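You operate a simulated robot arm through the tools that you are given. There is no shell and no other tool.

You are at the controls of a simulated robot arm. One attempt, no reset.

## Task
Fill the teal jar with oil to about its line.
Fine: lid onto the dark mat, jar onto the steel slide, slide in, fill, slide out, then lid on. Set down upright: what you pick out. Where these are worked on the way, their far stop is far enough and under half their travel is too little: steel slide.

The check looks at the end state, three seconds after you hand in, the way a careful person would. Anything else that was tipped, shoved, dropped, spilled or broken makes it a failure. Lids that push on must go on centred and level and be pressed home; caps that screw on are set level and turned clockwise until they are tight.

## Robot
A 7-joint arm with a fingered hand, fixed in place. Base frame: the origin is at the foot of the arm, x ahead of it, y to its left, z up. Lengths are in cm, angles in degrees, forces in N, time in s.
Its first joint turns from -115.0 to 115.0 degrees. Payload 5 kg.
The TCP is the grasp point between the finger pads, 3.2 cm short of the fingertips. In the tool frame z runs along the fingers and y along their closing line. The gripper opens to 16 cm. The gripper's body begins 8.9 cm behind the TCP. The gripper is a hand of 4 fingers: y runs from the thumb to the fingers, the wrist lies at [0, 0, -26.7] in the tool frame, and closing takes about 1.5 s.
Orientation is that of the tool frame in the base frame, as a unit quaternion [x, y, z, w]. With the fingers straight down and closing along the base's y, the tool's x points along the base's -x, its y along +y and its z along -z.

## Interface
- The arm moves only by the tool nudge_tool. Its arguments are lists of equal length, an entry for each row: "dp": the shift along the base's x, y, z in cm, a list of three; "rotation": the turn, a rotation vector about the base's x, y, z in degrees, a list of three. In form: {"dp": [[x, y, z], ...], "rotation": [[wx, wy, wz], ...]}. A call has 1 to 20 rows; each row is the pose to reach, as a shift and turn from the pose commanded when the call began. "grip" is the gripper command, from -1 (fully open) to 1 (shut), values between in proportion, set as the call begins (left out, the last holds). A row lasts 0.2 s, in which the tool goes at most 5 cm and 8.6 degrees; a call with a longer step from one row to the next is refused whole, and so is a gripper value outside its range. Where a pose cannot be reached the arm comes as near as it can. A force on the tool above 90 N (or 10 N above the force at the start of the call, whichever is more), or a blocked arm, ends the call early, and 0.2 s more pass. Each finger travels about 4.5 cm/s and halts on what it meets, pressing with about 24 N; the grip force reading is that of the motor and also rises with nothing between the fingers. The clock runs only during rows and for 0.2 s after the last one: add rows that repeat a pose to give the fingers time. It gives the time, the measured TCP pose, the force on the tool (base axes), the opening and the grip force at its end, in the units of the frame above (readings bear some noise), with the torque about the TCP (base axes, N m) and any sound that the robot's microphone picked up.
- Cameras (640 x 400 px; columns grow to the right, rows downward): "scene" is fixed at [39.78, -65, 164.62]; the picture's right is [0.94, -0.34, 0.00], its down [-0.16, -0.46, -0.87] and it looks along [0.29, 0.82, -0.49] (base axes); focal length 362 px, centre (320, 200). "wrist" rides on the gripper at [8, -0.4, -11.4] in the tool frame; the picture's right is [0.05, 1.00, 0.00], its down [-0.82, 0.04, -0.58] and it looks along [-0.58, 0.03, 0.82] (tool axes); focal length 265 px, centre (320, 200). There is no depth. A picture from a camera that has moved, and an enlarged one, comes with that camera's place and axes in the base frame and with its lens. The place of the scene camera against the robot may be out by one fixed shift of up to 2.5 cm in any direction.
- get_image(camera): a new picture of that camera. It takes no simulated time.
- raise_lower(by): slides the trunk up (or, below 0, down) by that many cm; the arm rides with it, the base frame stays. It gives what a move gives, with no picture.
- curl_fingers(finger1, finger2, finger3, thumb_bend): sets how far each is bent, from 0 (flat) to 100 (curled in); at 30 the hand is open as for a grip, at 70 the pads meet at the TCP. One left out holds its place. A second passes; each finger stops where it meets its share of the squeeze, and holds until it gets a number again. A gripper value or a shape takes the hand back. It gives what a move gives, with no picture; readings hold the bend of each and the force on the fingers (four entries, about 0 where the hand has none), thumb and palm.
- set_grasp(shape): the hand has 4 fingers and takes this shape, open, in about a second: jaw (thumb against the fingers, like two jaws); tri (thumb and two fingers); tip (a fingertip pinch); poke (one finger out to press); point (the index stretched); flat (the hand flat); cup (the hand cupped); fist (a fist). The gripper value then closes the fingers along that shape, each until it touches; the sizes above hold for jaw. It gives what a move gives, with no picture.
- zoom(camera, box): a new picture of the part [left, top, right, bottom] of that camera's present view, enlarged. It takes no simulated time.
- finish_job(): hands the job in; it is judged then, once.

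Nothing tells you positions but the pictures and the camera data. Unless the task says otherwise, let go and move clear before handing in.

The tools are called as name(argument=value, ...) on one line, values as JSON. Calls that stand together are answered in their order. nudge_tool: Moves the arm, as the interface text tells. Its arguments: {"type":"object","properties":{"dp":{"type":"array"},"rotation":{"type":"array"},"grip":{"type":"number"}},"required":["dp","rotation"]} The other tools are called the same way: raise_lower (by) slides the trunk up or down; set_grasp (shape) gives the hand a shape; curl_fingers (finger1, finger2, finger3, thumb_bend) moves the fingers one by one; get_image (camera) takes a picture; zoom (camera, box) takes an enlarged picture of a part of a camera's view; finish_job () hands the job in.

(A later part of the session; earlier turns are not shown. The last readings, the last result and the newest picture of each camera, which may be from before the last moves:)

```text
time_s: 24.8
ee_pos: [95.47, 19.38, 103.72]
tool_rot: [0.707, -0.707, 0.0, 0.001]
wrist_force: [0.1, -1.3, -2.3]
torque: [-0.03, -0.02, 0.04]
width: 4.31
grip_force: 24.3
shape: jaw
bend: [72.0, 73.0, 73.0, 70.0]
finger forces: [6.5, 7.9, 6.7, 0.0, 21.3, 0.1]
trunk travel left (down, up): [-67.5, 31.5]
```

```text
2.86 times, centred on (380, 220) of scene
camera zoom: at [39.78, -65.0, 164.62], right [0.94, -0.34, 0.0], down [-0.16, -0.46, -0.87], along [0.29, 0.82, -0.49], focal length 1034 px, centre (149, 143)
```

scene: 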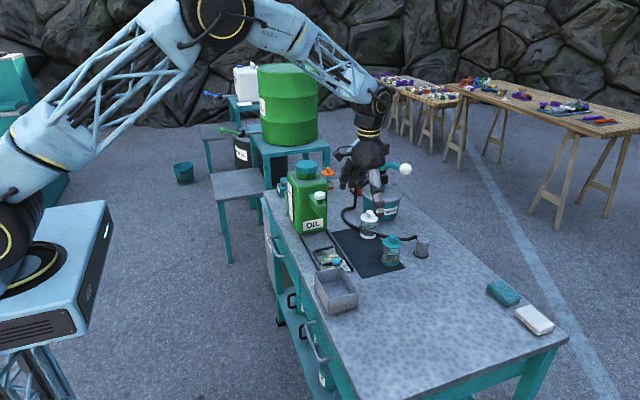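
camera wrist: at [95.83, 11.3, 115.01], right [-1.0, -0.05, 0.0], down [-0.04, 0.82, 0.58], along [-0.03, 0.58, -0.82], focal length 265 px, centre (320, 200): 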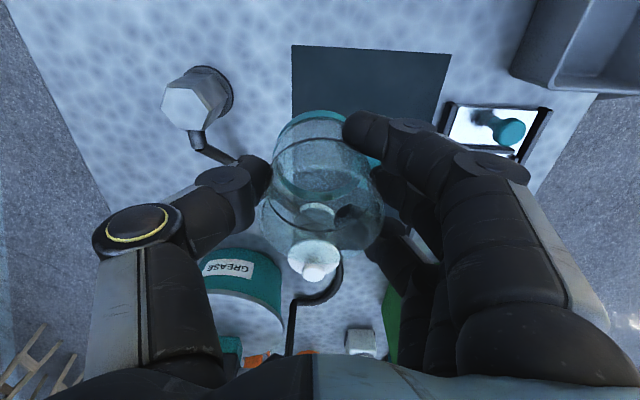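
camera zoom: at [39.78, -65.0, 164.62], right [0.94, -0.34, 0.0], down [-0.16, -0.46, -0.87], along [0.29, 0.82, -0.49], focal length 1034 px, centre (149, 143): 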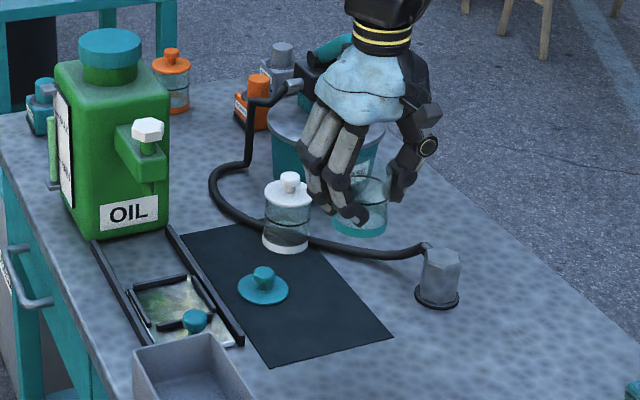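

The jar is lifted and looks upright. I'll zoom in to check its tilt before moving on.

zoom(camera="wrist", box=[230, 90, 410, 270])

zoom(camera="scene", box=[370, 185, 420, 235])

```text
2.22 times, centred on (320, 180) of wrist
camera zoom: at [95.83, 11.3, 115.01], right [-1.0, -0.05, 0.0], down [-0.04, 0.82, 0.58], along [-0.03, 0.58, -0.82], focal length 590 px, centre (320, 244)
```

zoom: 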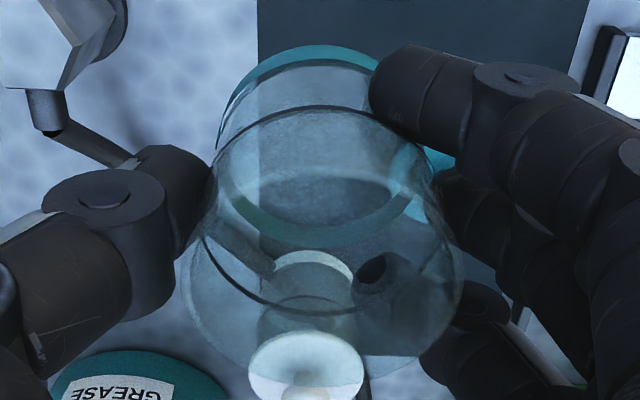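

```text
8.00 times, centred on (395, 210) of scene
camera zoom: at [39.78, -65.0, 164.62], right [0.94, -0.34, 0.0], down [-0.16, -0.46, -0.87], along [0.29, 0.82, -0.49], focal length 2896 px, centre (-280, 120)
```

zoom: 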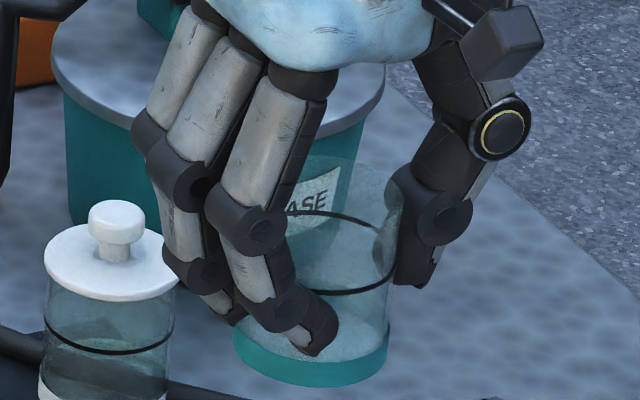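

The jar hangs upright and centred at the TCP. I'll carry it high, at TCP z≈115, to directly above the slide's pocket so I can measure the pocket from there.

nudge_tool(dp=[[0, 0, 4], [-1, 0.5, 8], [-4, 2, 11], [-8, 4, 11.3], [-12, 6, 11.3], [-16, 7.5, 11.3], [-19.2, 8.5, 11.3], [-19.2, 8.5, 11.3]], rotation=[[0, 0, 0], [0, 0, 0], [0, 0, 0], [0, 0, 0], [0, 0, 0], [0, 0, 0], [0, 0, 0], [0, 0, 0]])

get_image(camera="wrist")

zoom(camera="wrist", box=[250, 30, 390, 130])

zoom(camera="scene", box=[270, 130, 410, 290])

```text
time_s: 26.6
ee_pos: [76.31, 27.47, 114.57]
tool_rot: [-0.707, 0.708, 0.0, 0.0]
wrist_force: [0.1, 0.0, -1.5]
torque: [0.02, 0.0, 0.02]
width: 4.3
grip_force: 23.7
shape: jaw
bend: [72.0, 73.0, 73.0, 70.0]
finger forces: [6.5, 7.9, 6.9, 0.0, 21.3, 0.1]
trunk travel left (down, up): [-67.5, 31.5]
```

```text
taken
camera wrist: at [76.68, 19.49, 125.99], right [-1.0, -0.05, 0.0], down [-0.04, 0.82, 0.58], along [-0.03, 0.58, -0.82], focal length 265 px, centre (320, 200)
```

wrist: 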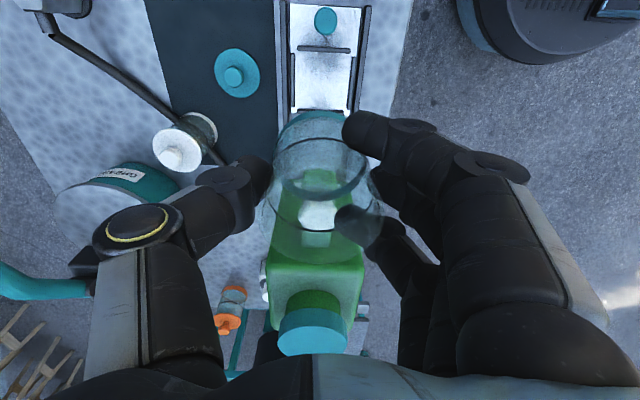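

```text
4.00 times, centred on (320, 80) of wrist
camera zoom: at [76.68, 19.49, 125.99], right [-1.0, -0.05, 0.0], down [-0.04, 0.82, 0.58], along [-0.03, 0.58, -0.82], focal length 1062 px, centre (320, 680)
```

zoom: 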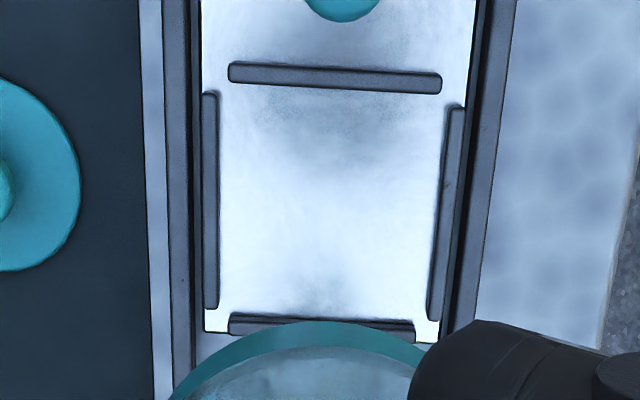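

```text
2.50 times, centred on (340, 210) of scene
camera zoom: at [39.78, -65.0, 164.62], right [0.94, -0.34, 0.0], down [-0.16, -0.46, -0.87], along [0.29, 0.82, -0.49], focal length 905 px, centre (270, 175)
```

zoom: 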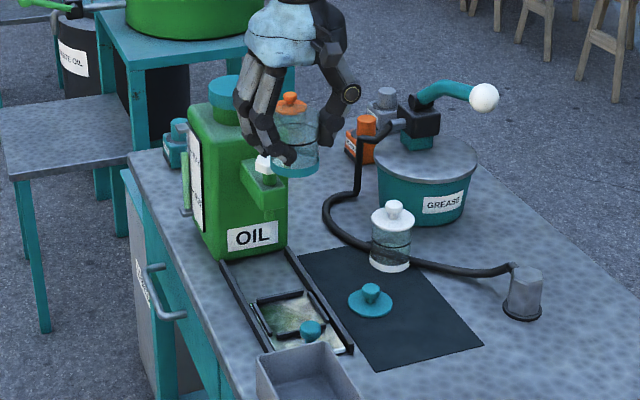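

From here the pocket is centred at about (76.0, 27.65) with an inner size of about 7.6, so there is roughly 0.7 cm of play per side. I'll line up and lower in stages, watching the spout.

nudge_tool(dp=[[-0.15, 0.15, -4], [-0.15, 0.15, -8], [-0.15, 0.15, -12], [-0.15, 0.15, -14], [-0.15, 0.15, -14]], rotation=[[0, 0, 0], [0, 0, 0], [0, 0, 0], [0, 0, 0], [0, 0, 0]])

get_image(camera="wrist")

zoom(camera="scene", box=[280, 160, 380, 280])

```text
time_s: 27.8
ee_pos: [75.99, 27.69, 100.84]
tool_rot: [-0.707, 0.707, 0.0, 0.0]
wrist_force: [0.0, 0.5, -2.0]
torque: [0.02, -0.03, 0.03]
width: 4.28
grip_force: 23.7
shape: jaw
bend: [72.0, 73.0, 73.0, 70.0]
finger forces: [6.6, 7.8, 7.0, 0.1, 21.3, 0.1]
trunk travel left (down, up): [-67.5, 31.5]
```

```text
taken
camera wrist: at [76.4, 19.7, 112.16], right [-1.0, -0.05, 0.0], down [-0.04, 0.82, 0.58], along [-0.03, 0.58, -0.82], focal length 265 px, centre (320, 200)
```

wrist: 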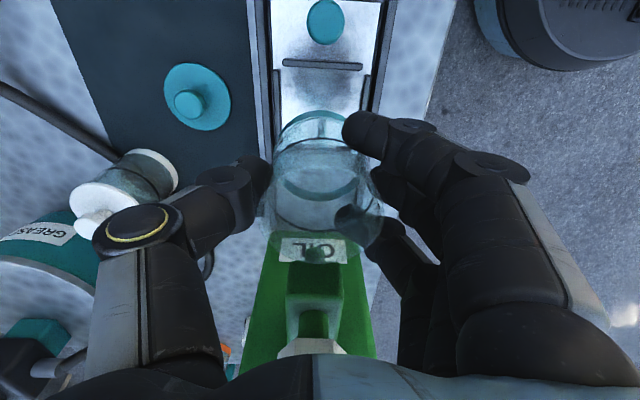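

```text
3.33 times, centred on (330, 220) of scene
camera zoom: at [39.78, -65.0, 164.62], right [0.94, -0.34, 0.0], down [-0.16, -0.46, -0.87], along [0.29, 0.82, -0.49], focal length 1207 px, centre (287, 133)
```

zoom: 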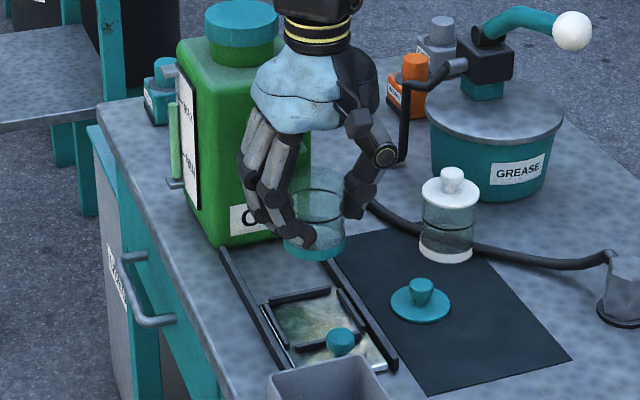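

The hand clears the spout by about 2 cm. I'll lower further and check again.

nudge_tool(dp=[[0, 0, -1.5], [0, 0, -3], [0, 0, -4.5], [0, 0, -6], [0, 0, -6]], rotation=[[0, 0, 0], [0, 0, 0], [0, 0, 0], [0, 0, 0], [0, 0, 0]])

get_image(camera="wrist")

zoom(camera="scene", box=[290, 170, 380, 280])

```text
time_s: 29.0
ee_pos: [76.12, 27.76, 95.01]
tool_rot: [0.707, -0.707, 0.0, 0.0]
wrist_force: [0.3, 0.4, -1.8]
torque: [0.02, 0.02, -0.01]
width: 4.29
grip_force: 23.7
shape: jaw
bend: [72.0, 73.0, 73.0, 70.0]
finger forces: [6.6, 7.8, 7.0, 0.0, 21.2, 0.1]
trunk travel left (down, up): [-67.5, 31.5]
```

```text
taken
camera wrist: at [76.57, 19.78, 106.29], right [-1.0, -0.05, 0.0], down [-0.04, 0.82, 0.58], along [-0.03, 0.58, -0.82], focal length 265 px, centre (320, 200)
```

wrist: 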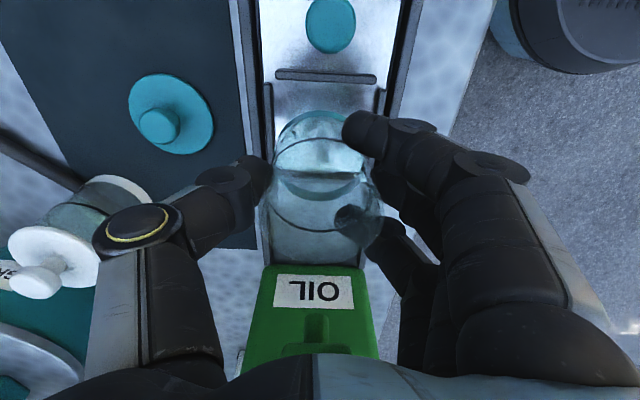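

```text
3.64 times, centred on (335, 225) of scene
camera zoom: at [39.78, -65.0, 164.62], right [0.94, -0.34, 0.0], down [-0.16, -0.46, -0.87], along [0.29, 0.82, -0.49], focal length 1316 px, centre (266, 109)
```

zoom: 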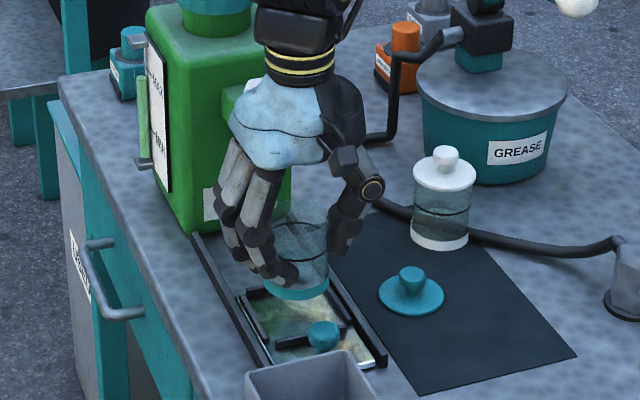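

The jar bottom is at z≈89, just above the fences. I'll zoom in to verify the alignment with the pocket.

zoom(camera="wrist", box=[240, 50, 400, 150])

zoom(camera="scene", box=[300, 215, 370, 275])

```text
4.00 times, centred on (320, 100) of wrist
camera zoom: at [76.57, 19.78, 106.29], right [-1.0, -0.05, 0.0], down [-0.04, 0.82, 0.58], along [-0.03, 0.58, -0.82], focal length 1062 px, centre (320, 600)
```

zoom: 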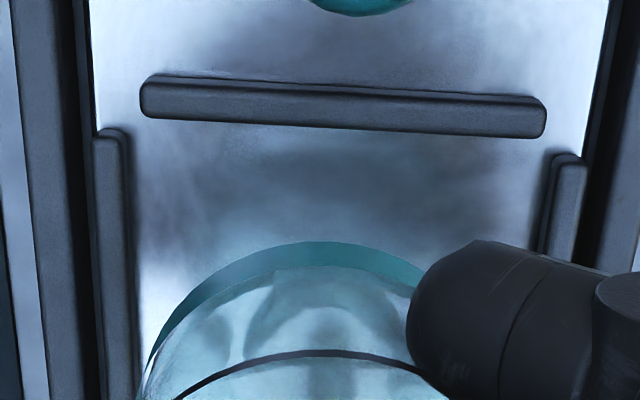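

```text
6.67 times, centred on (335, 245) of scene
camera zoom: at [39.78, -65.0, 164.62], right [0.94, -0.34, 0.0], down [-0.16, -0.46, -0.87], along [0.29, 0.82, -0.49], focal length 2414 px, centre (220, -100)
```

zoom: 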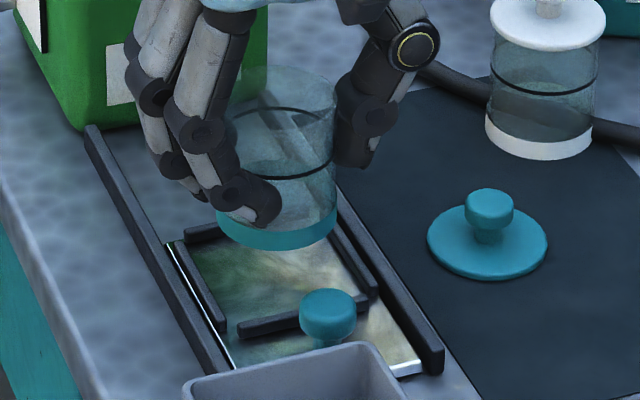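

The pocket centre is about (75.9, 27.7) and the jar is at (76.1, 27.75). I'll shift −0.15 in x and lower slowly until contact.

nudge_tool(dp=[[-0.15, 0, -1], [-0.15, 0, -2], [-0.15, 0, -2.8], [-0.15, 0, -3.3], [-0.15, 0, -3.3]], rotation=[[0, 0, 0], [0, 0, 0], [0, 0, 0], [0, 0, 0], [0, 0, 0]])

zoom(camera="scene", box=[300, 215, 370, 275])

zoom(camera="wrist", box=[240, 50, 400, 150])

```text
time_s: 30.2
ee_pos: [75.88, 27.85, 91.55]
tool_rot: [0.708, -0.706, 0.001, 0.0]
wrist_force: [-1.1, 0.6, -1.0]
torque: [-0.01, 0.0, 0.01]
width: 4.26
grip_force: 23.9
shape: jaw
bend: [72.0, 73.0, 73.0, 70.0]
finger forces: [6.7, 7.9, 7.0, 0.1, 21.1, 0.0]
trunk travel left (down, up): [-67.5, 31.5]
```

```text
6.67 times, centred on (335, 245) of scene
camera zoom: at [39.78, -65.0, 164.62], right [0.94, -0.34, 0.0], down [-0.16, -0.46, -0.87], along [0.29, 0.82, -0.49], focal length 2414 px, centre (220, -100)
```

zoom: 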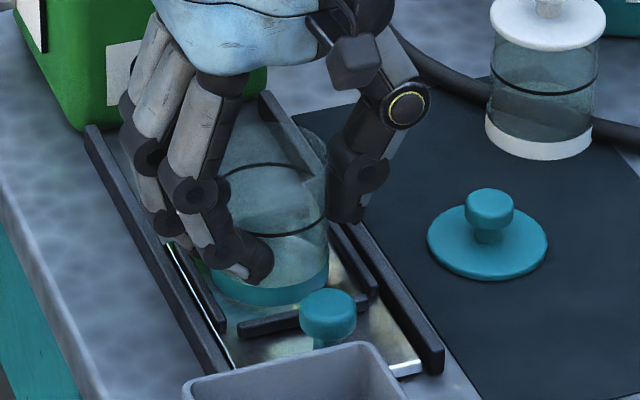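

```text
4.00 times, centred on (320, 100) of wrist
camera zoom: at [76.21, 19.77, 102.9], right [-1.0, -0.05, 0.0], down [-0.04, 0.82, 0.58], along [-0.03, 0.58, -0.82], focal length 1062 px, centre (320, 600)
```

zoom: 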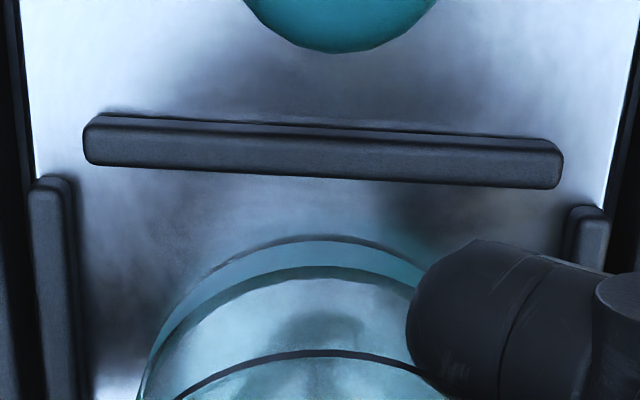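

The jar is inside the fences with even margins. I'll lower the last few millimetres.

nudge_tool(dp=[[0, 0, -0.15], [0, 0, -0.3], [0, 0, -0.3]], rotation=[[0, 0, 0], [0, 0, 0], [0, 0, 0]])

```text
time_s: 31.0
ee_pos: [75.9, 27.73, 91.4]
tool_rot: [-0.707, 0.707, 0.0, 0.001]
wrist_force: [-0.9, -0.5, 14.6]
torque: [0.02, 0.12, 0.01]
width: 4.31
grip_force: 24.1
shape: jaw
bend: [73.0, 73.0, 73.0, 70.0]
finger forces: [7.6, 9.5, 8.3, 0.1, 24.1, 0.0]
trunk travel left (down, up): [-67.5, 31.5]
```

The jar is seated on the slide, with about 15 N up. I'll release it and rise.

nudge_tool(dp=[[0, 0, 0.1], [0, 0, 0.1], [0, 0, 0.1], [0, 0, 0.1], [0, 0, 0.1], [0, 0, 0.1]], rotation=[[0, 0, 0], [0, 0, 0], [0, 0, 0], [0, 0, 0], [0, 0, 0], [0, 0, 0]], grip=0.0)

get_image(camera="wrist")

zoom(camera="scene", box=[300, 195, 370, 275])

```text
time_s: 32.4
ee_pos: [75.87, 27.49, 91.31]
tool_rot: [-0.707, 0.707, 0.0, -0.001]
wrist_force: [-1.6, 0.3, -0.8]
torque: [-0.02, 0.0, 0.01]
width: 7.89
grip_force: 0.2
shape: jaw
bend: [72.0, 72.0, 72.0, 70.0]
finger forces: [0.0, 0.0, 0.0, 0.0, 0.0, 0.0]
trunk travel left (down, up): [-67.5, 31.5]
```

```text
taken
camera wrist: at [76.28, 19.67, 102.68], right [-1.0, -0.05, 0.0], down [-0.04, 0.82, 0.58], along [-0.03, 0.58, -0.82], focal length 265 px, centre (320, 200)
```

wrist: 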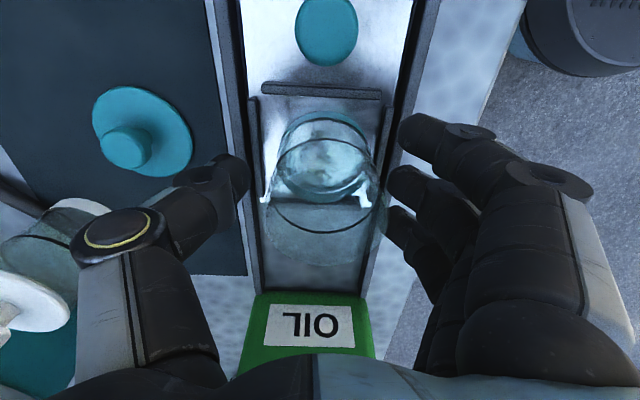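

```text
5.00 times, centred on (335, 235) of scene
camera zoom: at [39.78, -65.0, 164.62], right [0.94, -0.34, 0.0], down [-0.16, -0.46, -0.87], along [0.29, 0.82, -0.49], focal length 1810 px, centre (245, 25)
```

zoom: 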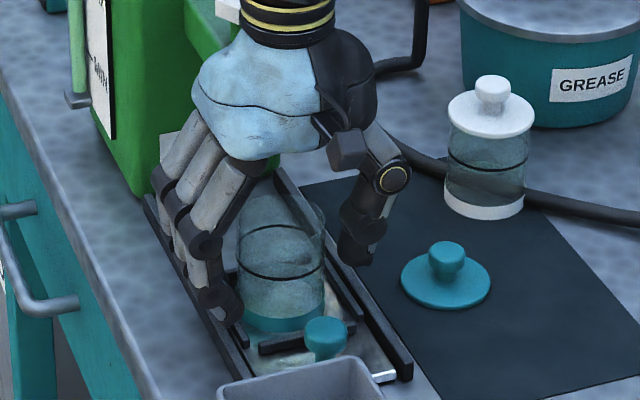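

The jar stands free in the pocket. I'll rise straight up, then shift towards −y to view the slide's knob, the tray and the tap.

nudge_tool(dp=[[0, 0, 3], [0, 0, 7], [0, 0, 11], [0, 0, 15], [0, -3, 16], [0, -6, 16], [0, -8, 16], [0, -8, 16]], rotation=[[0, 0, 0], [0, 0, 0], [0, 0, 0], [0, 0, 0], [0, 0, 0], [0, 0, 0], [0, 0, 0], [0, 0, 0]])

get_image(camera="wrist")

zoom(camera="scene", box=[290, 170, 370, 270])

```text
time_s: 34.2
ee_pos: [75.81, 19.95, 107.24]
tool_rot: [-0.707, 0.707, 0.0, 0.0]
wrist_force: [-0.4, 0.1, 0.2]
torque: [-0.01, -0.01, 0.01]
width: 7.91
grip_force: 0.2
shape: jaw
bend: [72.0, 72.0, 72.0, 70.0]
finger forces: [0.0, 0.0, 0.0, 0.0, 0.1, 0.0]
trunk travel left (down, up): [-67.5, 31.5]
```

```text
taken
camera wrist: at [76.23, 11.87, 118.62], right [-1.0, -0.05, 0.0], down [-0.04, 0.82, 0.58], along [-0.03, 0.58, -0.82], focal length 265 px, centre (320, 200)
```

wrist: 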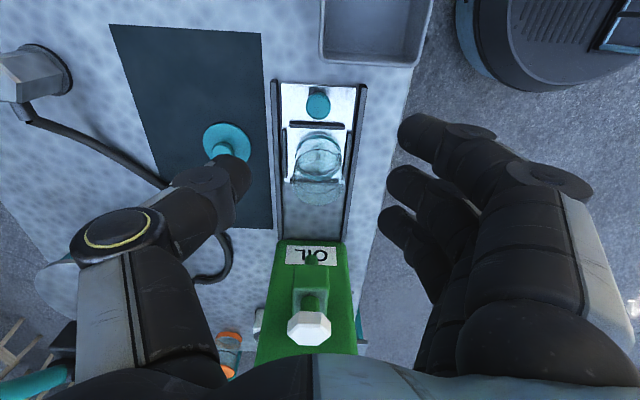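

```text
4.00 times, centred on (330, 220) of scene
camera zoom: at [39.78, -65.0, 164.62], right [0.94, -0.34, 0.0], down [-0.16, -0.46, -0.87], along [0.29, 0.82, -0.49], focal length 1448 px, centre (280, 120)
```

zoom: 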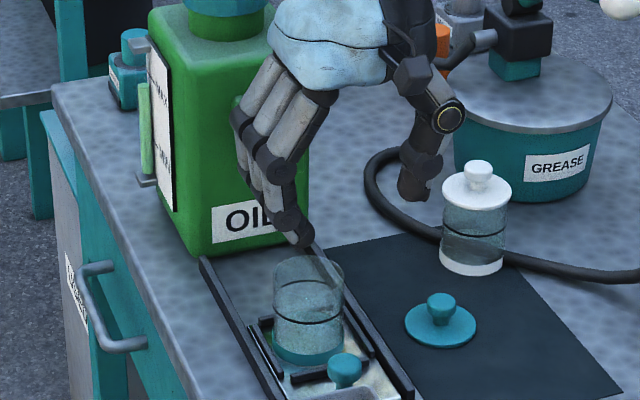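

zoom(camera="wrist", box=[250, 0, 410, 120])

zoom(camera="wrist", box=[240, 220, 400, 360])

```text
3.33 times, centred on (330, 60) of wrist
camera zoom: at [76.23, 11.87, 118.62], right [-1.0, -0.05, 0.0], down [-0.04, 0.82, 0.58], along [-0.03, 0.58, -0.82], focal length 885 px, centre (287, 667)
```

zoom: 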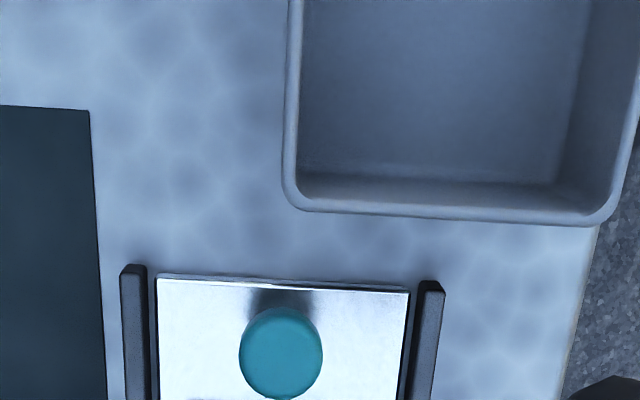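

```text
2.86 times, centred on (320, 290) of wrist
camera zoom: at [76.23, 11.87, 118.62], right [-1.0, -0.05, 0.0], down [-0.04, 0.82, 0.58], along [-0.03, 0.58, -0.82], focal length 758 px, centre (320, -57)
```

zoom: 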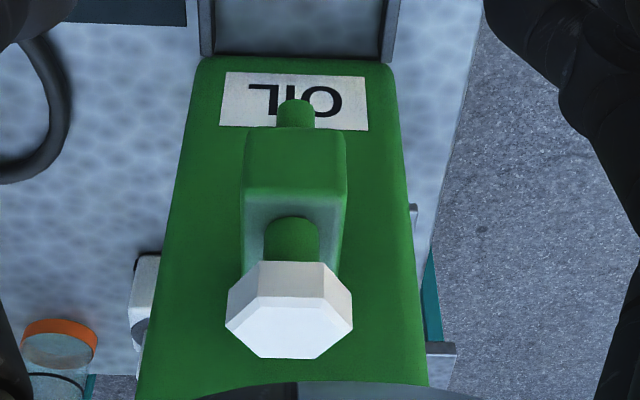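

The knob centre is at about (76.0, 20.3, z 87.5–90), and the tray edge at y≈15.9 and the jar wall at y≈24.6 leave room for the fingers. I'll descend over the knob.

nudge_tool(dp=[[0.1, 0.6, -4], [0.1, 0.6, -8], [0.1, 0.6, -12], [0.1, 0.6, -12]], rotation=[[0, 0, 0], [0, 0, 0], [0, 0, 0], [0, 0, 0]])

get_image(camera="wrist")

zoom(camera="scene", box=[290, 190, 370, 290])

```text
time_s: 35.2
ee_pos: [75.85, 20.62, 95.39]
tool_rot: [0.708, -0.707, 0.0, 0.0]
wrist_force: [-0.5, -0.3, -0.1]
torque: [-0.01, -0.03, 0.02]
width: 7.93
grip_force: 0.1
shape: jaw
bend: [72.0, 72.0, 72.0, 70.0]
finger forces: [0.0, 0.0, 0.0, 0.1, 0.0, 0.1]
trunk travel left (down, up): [-67.5, 31.5]
```

```text
taken
camera wrist: at [76.25, 12.57, 106.66], right [-1.0, -0.05, 0.0], down [-0.04, 0.82, 0.58], along [-0.03, 0.58, -0.82], focal length 265 px, centre (320, 200)
```

wrist: 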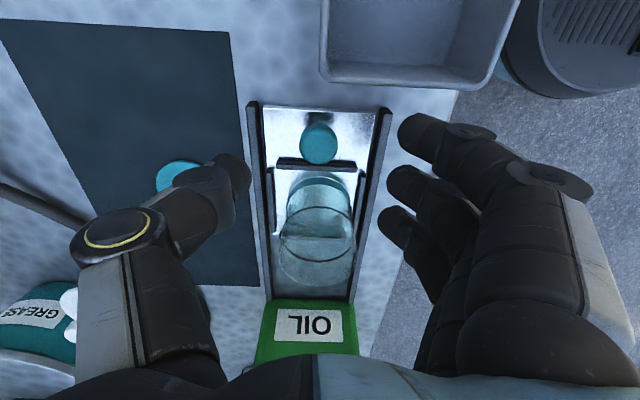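

```text
4.00 times, centred on (330, 240) of scene
camera zoom: at [39.78, -65.0, 164.62], right [0.94, -0.34, 0.0], down [-0.16, -0.46, -0.87], along [0.29, 0.82, -0.49], focal length 1448 px, centre (280, 40)
```

zoom: 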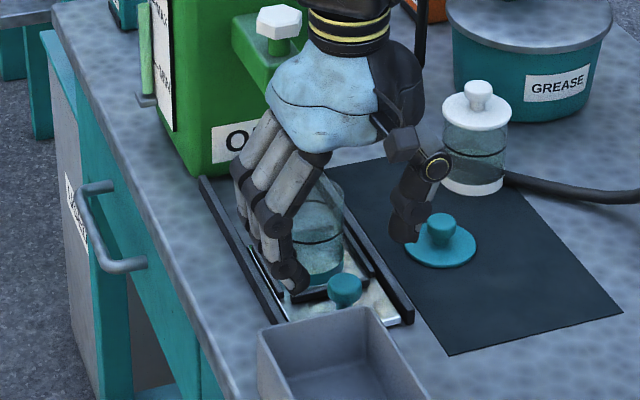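

Aligned over the knob. I'll go down to z≈90.2 and look before closing.

nudge_tool(dp=[[0, -0.3, -2], [0, -0.3, -4], [0, -0.3, -5.1], [0, -0.3, -5.1]], rotation=[[0, 0, 0], [0, 0, 0], [0, 0, 0], [0, 0, 0]])

get_image(camera="wrist")

zoom(camera="scene", box=[290, 200, 370, 280])

```text
time_s: 36.2
ee_pos: [75.92, 20.36, 90.22]
tool_rot: [-0.707, 0.707, 0.001, -0.001]
wrist_force: [-0.3, 0.2, -0.4]
torque: [-0.02, -0.02, 0.01]
width: 7.94
grip_force: 0.1
shape: jaw
bend: [72.0, 72.0, 72.0, 70.0]
finger forces: [0.1, 0.0, 0.0, 0.0, 0.0, 0.0]
trunk travel left (down, up): [-67.5, 31.5]
```

```text
taken
camera wrist: at [76.18, 12.37, 101.57], right [-1.0, -0.05, 0.0], down [-0.04, 0.82, 0.58], along [-0.03, 0.58, -0.82], focal length 265 px, centre (320, 200)
```

wrist: 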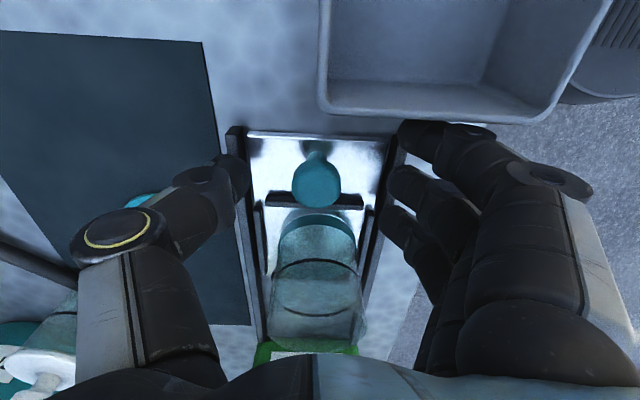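

```text
5.00 times, centred on (330, 240) of scene
camera zoom: at [39.78, -65.0, 164.62], right [0.94, -0.34, 0.0], down [-0.16, -0.46, -0.87], along [0.29, 0.82, -0.49], focal length 1810 px, centre (270, 0)
```

zoom: 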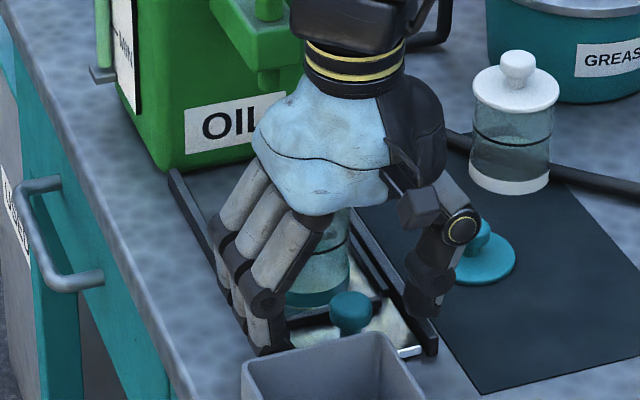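

The knob lies between the thumb and middle finger, clear of the tray and the jar. Closing on it.

nudge_tool(dp=[[0, -0.1, 0], [0, -0.1, 0], [0, -0.1, 0], [0, -0.1, 0], [0, -0.1, 0], [0, -0.1, 0], [0, -0.1, 0], [0, -0.1, 0]], rotation=[[0, 0, 0], [0, 0, 0], [0, 0, 0], [0, 0, 0], [0, 0, 0], [0, 0, 0], [0, 0, 0], [0, 0, 0]], grip=0.9)

get_image(camera="wrist")

zoom(camera="scene", box=[290, 200, 370, 280])

```text
time_s: 38.0
ee_pos: [76.04, 20.3, 90.32]
tool_rot: [0.707, -0.707, 0.0, 0.0]
wrist_force: [13.2, 1.1, -1.5]
torque: [0.02, -0.22, 0.04]
width: 0.84
grip_force: 24.2
shape: jaw
bend: [68.0, 72.0, 68.0, 70.0]
finger forces: [0.0, 8.5, 0.0, 0.0, 22.4, 0.1]
trunk travel left (down, up): [-67.5, 31.5]
```

```text
taken
camera wrist: at [76.34, 12.14, 101.57], right [-1.0, -0.05, 0.0], down [-0.04, 0.82, 0.58], along [-0.03, 0.58, -0.82], focal length 265 px, centre (320, 200)
```

wrist: 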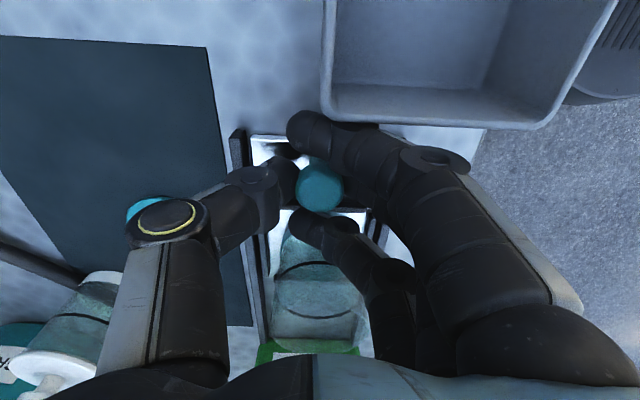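

```text
5.00 times, centred on (330, 240) of scene
camera zoom: at [39.78, -65.0, 164.62], right [0.94, -0.34, 0.0], down [-0.16, -0.46, -0.87], along [0.29, 0.82, -0.49], focal length 1810 px, centre (270, 0)
```

zoom: 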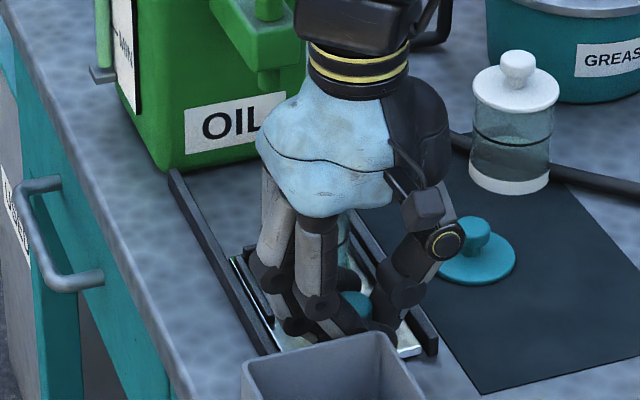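

The knob is gripped. I'll push the slide in along +y, starting with 3 cm and watching the force.

nudge_tool(dp=[[0.15, 0.2, 0], [0.15, 0.6, 0], [0.15, 1.1, 0], [0.15, 1.6, 0], [0.15, 2.1, 0], [0.15, 2.6, 0], [0.15, 3.0, 0], [0.15, 3.0, 0]], rotation=[[0, 0, 0], [0, 0, 0], [0, 0, 0], [0, 0, 0], [0, 0, 0], [0, 0, 0], [0, 0, 0], [0, 0, 0]])

get_image(camera="wrist")

zoom(camera="scene", box=[290, 190, 370, 270])

```text
time_s: 39.8
ee_pos: [76.19, 23.03, 90.19]
tool_rot: [-0.707, 0.707, 0.0, 0.0]
wrist_force: [6.5, -0.3, -0.7]
torque: [0.0, -0.06, 0.01]
width: 0.79
grip_force: 23.9
shape: jaw
bend: [68.0, 72.0, 68.0, 70.0]
finger forces: [0.0, 10.9, 0.1, 0.0, 18.3, 0.1]
trunk travel left (down, up): [-67.5, 31.5]
```

```text
taken
camera wrist: at [76.51, 14.98, 101.54], right [-1.0, -0.05, 0.0], down [-0.04, 0.82, 0.58], along [-0.03, 0.58, -0.82], focal length 265 px, centre (320, 200)
```

wrist: 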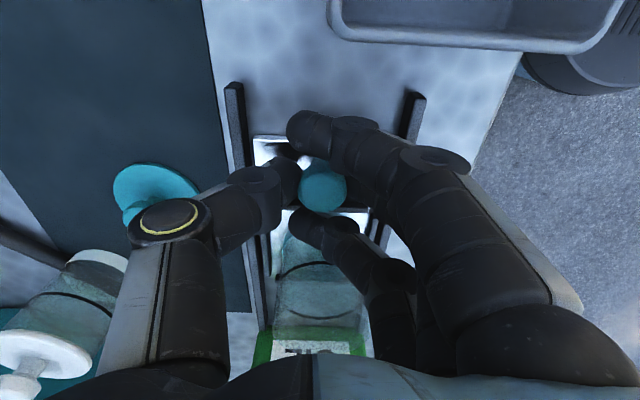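

```text
5.00 times, centred on (330, 230) of scene
camera zoom: at [39.78, -65.0, 164.62], right [0.94, -0.34, 0.0], down [-0.16, -0.46, -0.87], along [0.29, 0.82, -0.49], focal length 1810 px, centre (270, 50)
```

zoom: 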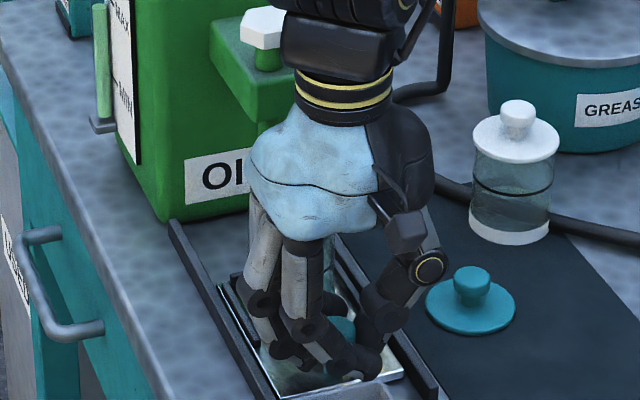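

The slide moves freely with the hand. I'll push on in smaller steps to feel for the stop.

nudge_tool(dp=[[0.1, 0.5, 0], [0.1, 1.0, 0], [0.1, 1.5, 0], [0.1, 2.0, 0], [0.1, 2.0, 0]], rotation=[[0, 0, 0], [0, 0, 0], [0, 0, 0], [0, 0, 0], [0, 0, 0]])

get_image(camera="wrist")

zoom(camera="scene", box=[290, 190, 370, 270])

```text
time_s: 41.0
ee_pos: [76.25, 25.05, 90.22]
tool_rot: [-0.707, 0.707, 0.001, 0.0]
wrist_force: [3.8, -0.1, -2.3]
torque: [-0.01, 0.04, 0.0]
width: 0.75
grip_force: 23.6
shape: jaw
bend: [68.0, 72.0, 68.0, 70.0]
finger forces: [0.1, 11.4, 0.0, 0.0, 17.3, 0.0]
trunk travel left (down, up): [-67.5, 31.5]
```

```text
taken
camera wrist: at [76.59, 17.04, 101.54], right [-1.0, -0.05, 0.0], down [-0.04, 0.82, 0.58], along [-0.03, 0.58, -0.82], focal length 265 px, centre (320, 200)
```

wrist: 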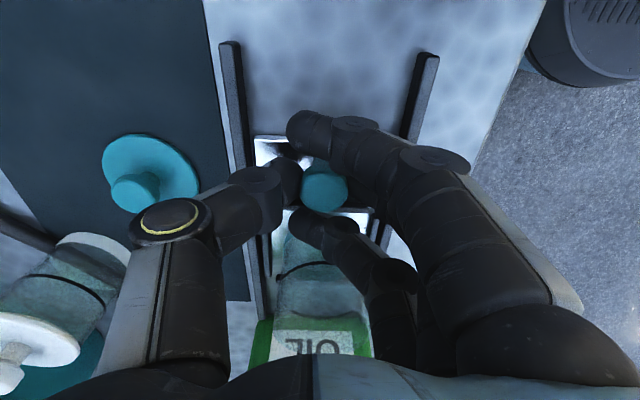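

```text
5.00 times, centred on (330, 230) of scene
camera zoom: at [39.78, -65.0, 164.62], right [0.94, -0.34, 0.0], down [-0.16, -0.46, -0.87], along [0.29, 0.82, -0.49], focal length 1810 px, centre (270, 50)
```

zoom: 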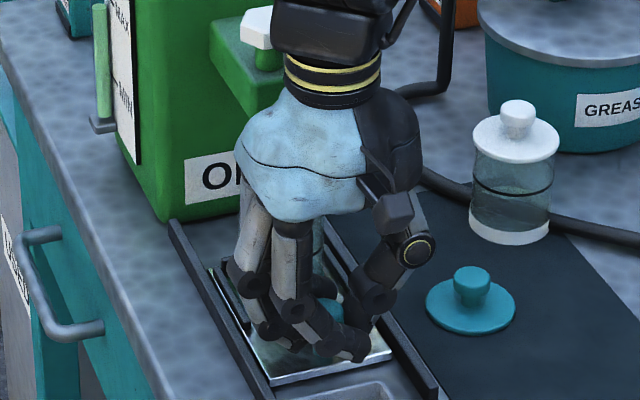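

The slide is about 5 cm in. I'll keep going in small increments until the stop.

nudge_tool(dp=[[0.1, 0.4, 0], [0.1, 0.8, 0], [0.1, 1.2, 0], [0.1, 1.2, 0]], rotation=[[0, 0, 0], [0, 0, 0], [0, 0, 0], [0, 0, 0]])

zoom(camera="scene", box=[290, 190, 370, 270])

```text
time_s: 42.0
ee_pos: [76.22, 26.3, 90.16]
tool_rot: [0.708, -0.707, 0.0, 0.0]
wrist_force: [4.2, -0.2, -0.3]
torque: [0.02, 0.07, -0.05]
width: 0.73
grip_force: 24.1
shape: jaw
bend: [68.0, 72.0, 68.0, 70.0]
finger forces: [0.1, 11.2, 0.1, 0.1, 17.1, 0.0]
trunk travel left (down, up): [-67.5, 31.5]
```

```text
5.00 times, centred on (330, 230) of scene
camera zoom: at [39.78, -65.0, 164.62], right [0.94, -0.34, 0.0], down [-0.16, -0.46, -0.87], along [0.29, 0.82, -0.49], focal length 1810 px, centre (270, 50)
```

zoom: 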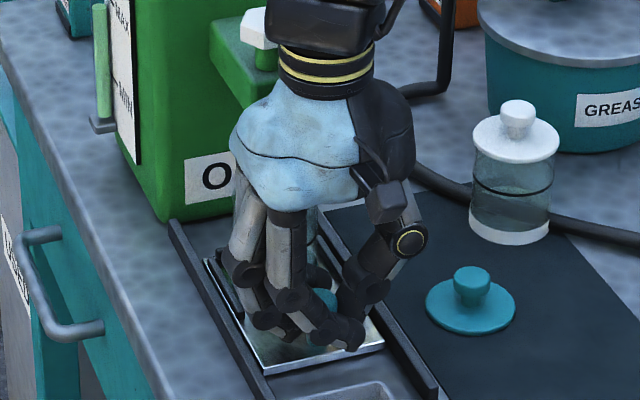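

No stop yet at about 6 cm in. I'll continue in 0.4 cm steps.

nudge_tool(dp=[[0, 0.3, 0], [0, 0.6, 0], [0, 0.8, 0], [0, 0.8, 0]], rotation=[[0, 0, 0], [0, 0, 0], [0, 0, 0], [0, 0, 0]])

get_image(camera="wrist")

zoom(camera="scene", box=[290, 190, 370, 270])

```text
time_s: 43.0
ee_pos: [76.31, 27.05, 90.26]
tool_rot: [-0.707, 0.707, 0.001, -0.001]
wrist_force: [3.2, -0.5, -6.7]
torque: [0.02, 0.04, 0.03]
width: 0.74
grip_force: 24.0
shape: jaw
bend: [68.0, 72.0, 68.0, 70.0]
finger forces: [0.1, 11.5, 0.0, 0.0, 16.5, 0.1]
trunk travel left (down, up): [-67.5, 31.5]
```

```text
taken
camera wrist: at [76.67, 18.97, 101.58], right [-1.0, -0.05, 0.0], down [-0.04, 0.82, 0.58], along [-0.03, 0.58, -0.82], focal length 265 px, centre (320, 200)
```

wrist: 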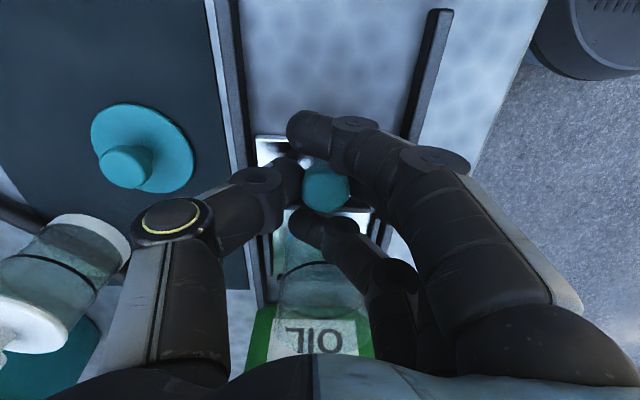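

```text
5.00 times, centred on (330, 230) of scene
camera zoom: at [39.78, -65.0, 164.62], right [0.94, -0.34, 0.0], down [-0.16, -0.46, -0.87], along [0.29, 0.82, -0.49], focal length 1810 px, centre (270, 50)
```

zoom: 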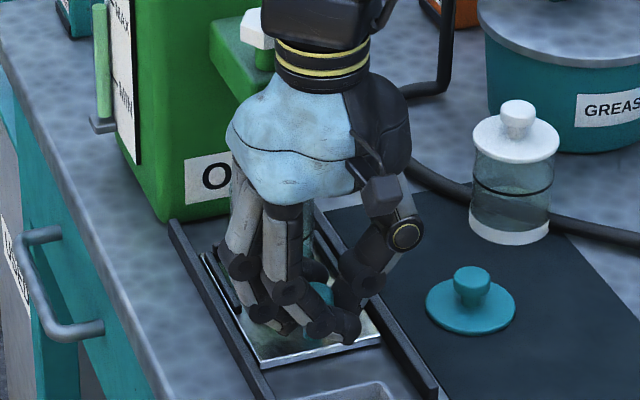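

There is a small downward force of about 7 N but no resistance along y yet. I'll take one more small step and read it.

nudge_tool(dp=[[0, 0.2, 0.05], [0, 0.4, 0.05], [0, 0.4, 0.05]], rotation=[[0, 0, 0], [0, 0, 0], [0, 0, 0]])

zoom(camera="scene", box=[300, 180, 360, 240])

```text
time_s: 43.8
ee_pos: [76.39, 27.49, 90.34]
tool_rot: [0.707, -0.707, 0.0, 0.0]
wrist_force: [4.7, -0.4, -9.7]
torque: [0.03, 0.04, -0.01]
width: 0.74
grip_force: 23.8
shape: jaw
bend: [68.0, 72.0, 68.0, 70.0]
finger forces: [0.1, 10.9, 0.0, 0.0, 16.5, 0.1]
trunk travel left (down, up): [-67.5, 31.5]
```

```text
6.67 times, centred on (330, 210) of scene
camera zoom: at [39.78, -65.0, 164.62], right [0.94, -0.34, 0.0], down [-0.16, -0.46, -0.87], along [0.29, 0.82, -0.49], focal length 2414 px, centre (253, 133)
```

zoom: 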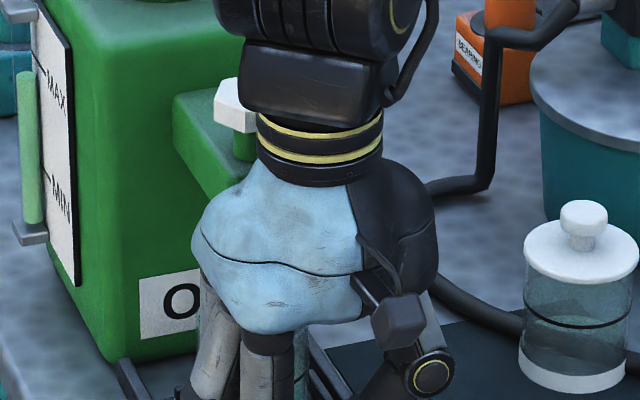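

Fy is still about zero, so the slide has not reached its stop; the Fz comes from lifting the knob slightly. I'll ease down 0.1 and continue.

nudge_tool(dp=[[0, 0.2, -0.15], [0, 0.4, -0.15], [0, 0.6, -0.15], [0, 0.6, -0.15]], rotation=[[0, 0, 0], [0, 0, 0], [0, 0, 0], [0, 0, 0]])

get_image(camera="wrist")

```text
time_s: 44.8
ee_pos: [76.4, 28.08, 90.27]
tool_rot: [-0.707, 0.707, 0.0, 0.0]
wrist_force: [2.7, 1.7, 0.9]
torque: [0.02, 0.08, -0.02]
width: 0.72
grip_force: 23.9
shape: jaw
bend: [68.0, 72.0, 68.0, 70.0]
finger forces: [0.0, 11.5, 0.0, 0.1, 16.4, 0.1]
trunk travel left (down, up): [-67.5, 31.5]
```

```text
taken
camera wrist: at [76.68, 20.02, 101.51], right [-1.0, -0.05, 0.0], down [-0.04, 0.82, 0.58], along [-0.03, 0.58, -0.82], focal length 265 px, centre (320, 200)
```

wrist: 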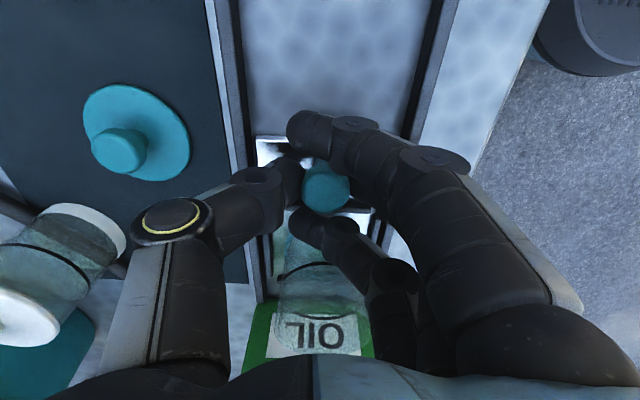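

The nozzle estimates to y≈35.5–36.2 and the jar centre is now about 35.5, so the stop should be close. I'll go on in 0.3 cm steps.

nudge_tool(dp=[[0, 0.15, 0], [0, 0.3, 0], [0, 0.3, 0]], rotation=[[0, 0, 0], [0, 0, 0], [0, 0, 0]])

zoom(camera="scene", box=[290, 180, 370, 270])

```text
time_s: 45.6
ee_pos: [76.34, 28.21, 90.15]
tool_rot: [0.707, -0.707, -0.001, 0.0]
wrist_force: [4.5, 1.8, 1.4]
torque: [0.03, 0.04, 0.02]
width: 0.72
grip_force: 24.8
shape: jaw
bend: [68.0, 72.0, 68.0, 70.0]
finger forces: [0.1, 11.4, 0.1, 0.0, 16.6, 0.1]
trunk travel left (down, up): [-67.5, 31.5]
```

```text
4.44 times, centred on (330, 225) of scene
camera zoom: at [39.78, -65.0, 164.62], right [0.94, -0.34, 0.0], down [-0.16, -0.46, -0.87], along [0.29, 0.82, -0.49], focal length 1609 px, centre (276, 89)
```

zoom: 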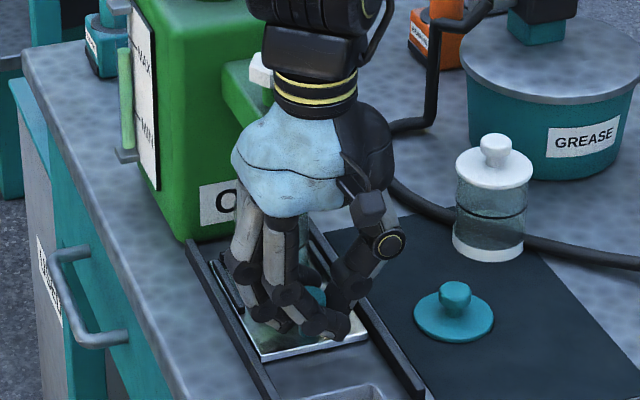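

nudge_tool(dp=[[0, 0.2, 0.05], [0, 0.4, 0.05], [0, 0.4, 0.05]], rotation=[[0, 0, 0], [0, 0, 0], [0, 0, 0]])

get_image(camera="wrist")

```text
time_s: 46.4
ee_pos: [76.26, 28.67, 90.22]
tool_rot: [0.707, -0.707, 0.0, 0.0]
wrist_force: [6.3, -1.1, 2.2]
torque: [0.02, -0.03, -0.01]
width: 0.75
grip_force: 23.7
shape: jaw
bend: [68.0, 72.0, 68.0, 70.0]
finger forces: [0.1, 10.4, 0.0, 0.0, 19.2, 0.0]
trunk travel left (down, up): [-67.5, 31.5]
```

```text
taken
camera wrist: at [76.68, 20.61, 101.47], right [-1.0, -0.05, 0.0], down [-0.04, 0.82, 0.58], along [-0.03, 0.58, -0.82], focal length 265 px, centre (320, 200)
```

wrist: 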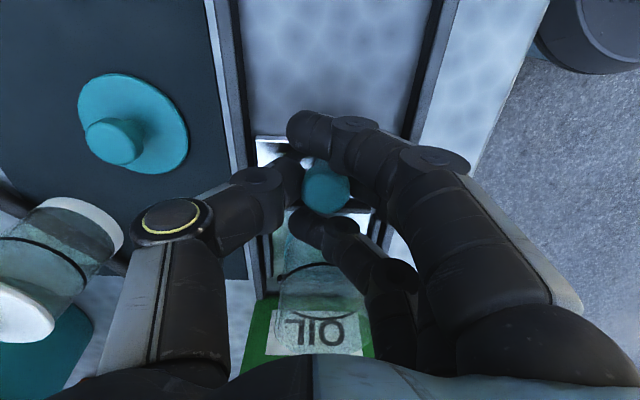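

nudge_tool(dp=[[0, 0.2, -0.05], [0, 0.4, -0.05], [0, 0.4, -0.05]], rotation=[[0, 0, 0], [0, 0, 0], [0, 0, 0]])

get_image(camera="wrist")

zoom(camera="scene", box=[290, 170, 370, 260])

```text
time_s: 47.2
ee_pos: [76.26, 28.88, 90.2]
tool_rot: [-0.707, 0.708, -0.001, -0.002]
wrist_force: [6.0, -17.7, 0.2]
torque: [-0.32, -0.07, -0.02]
width: 0.77
grip_force: 23.8
shape: jaw
bend: [68.0, 72.0, 68.0, 70.0]
finger forces: [0.0, 10.9, 0.0, 0.1, 18.1, 0.1]
trunk travel left (down, up): [-67.5, 31.5]
```

```text
taken
camera wrist: at [76.7, 20.82, 101.47], right [-1.0, -0.05, 0.0], down [-0.04, 0.82, 0.58], along [-0.03, 0.57, -0.82], focal length 265 px, centre (320, 200)
```

wrist: 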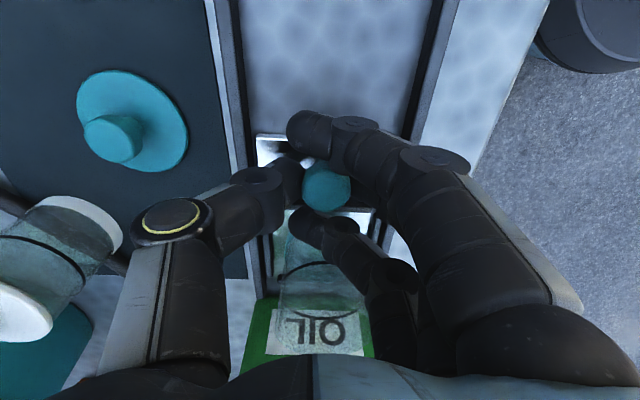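

```text
4.44 times, centred on (330, 215) of scene
camera zoom: at [39.78, -65.0, 164.62], right [0.94, -0.34, 0.0], down [-0.16, -0.46, -0.87], along [0.29, 0.82, -0.49], focal length 1609 px, centre (276, 133)
```

zoom: 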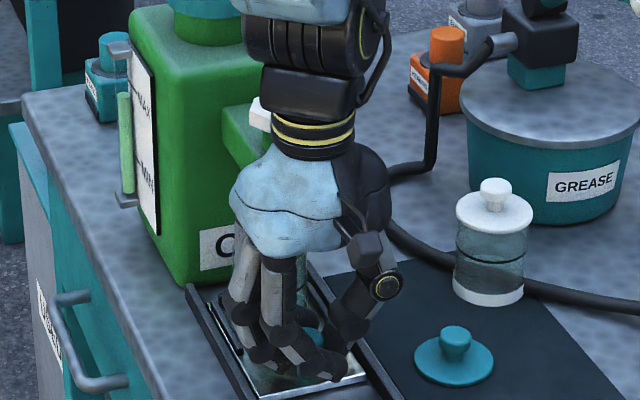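

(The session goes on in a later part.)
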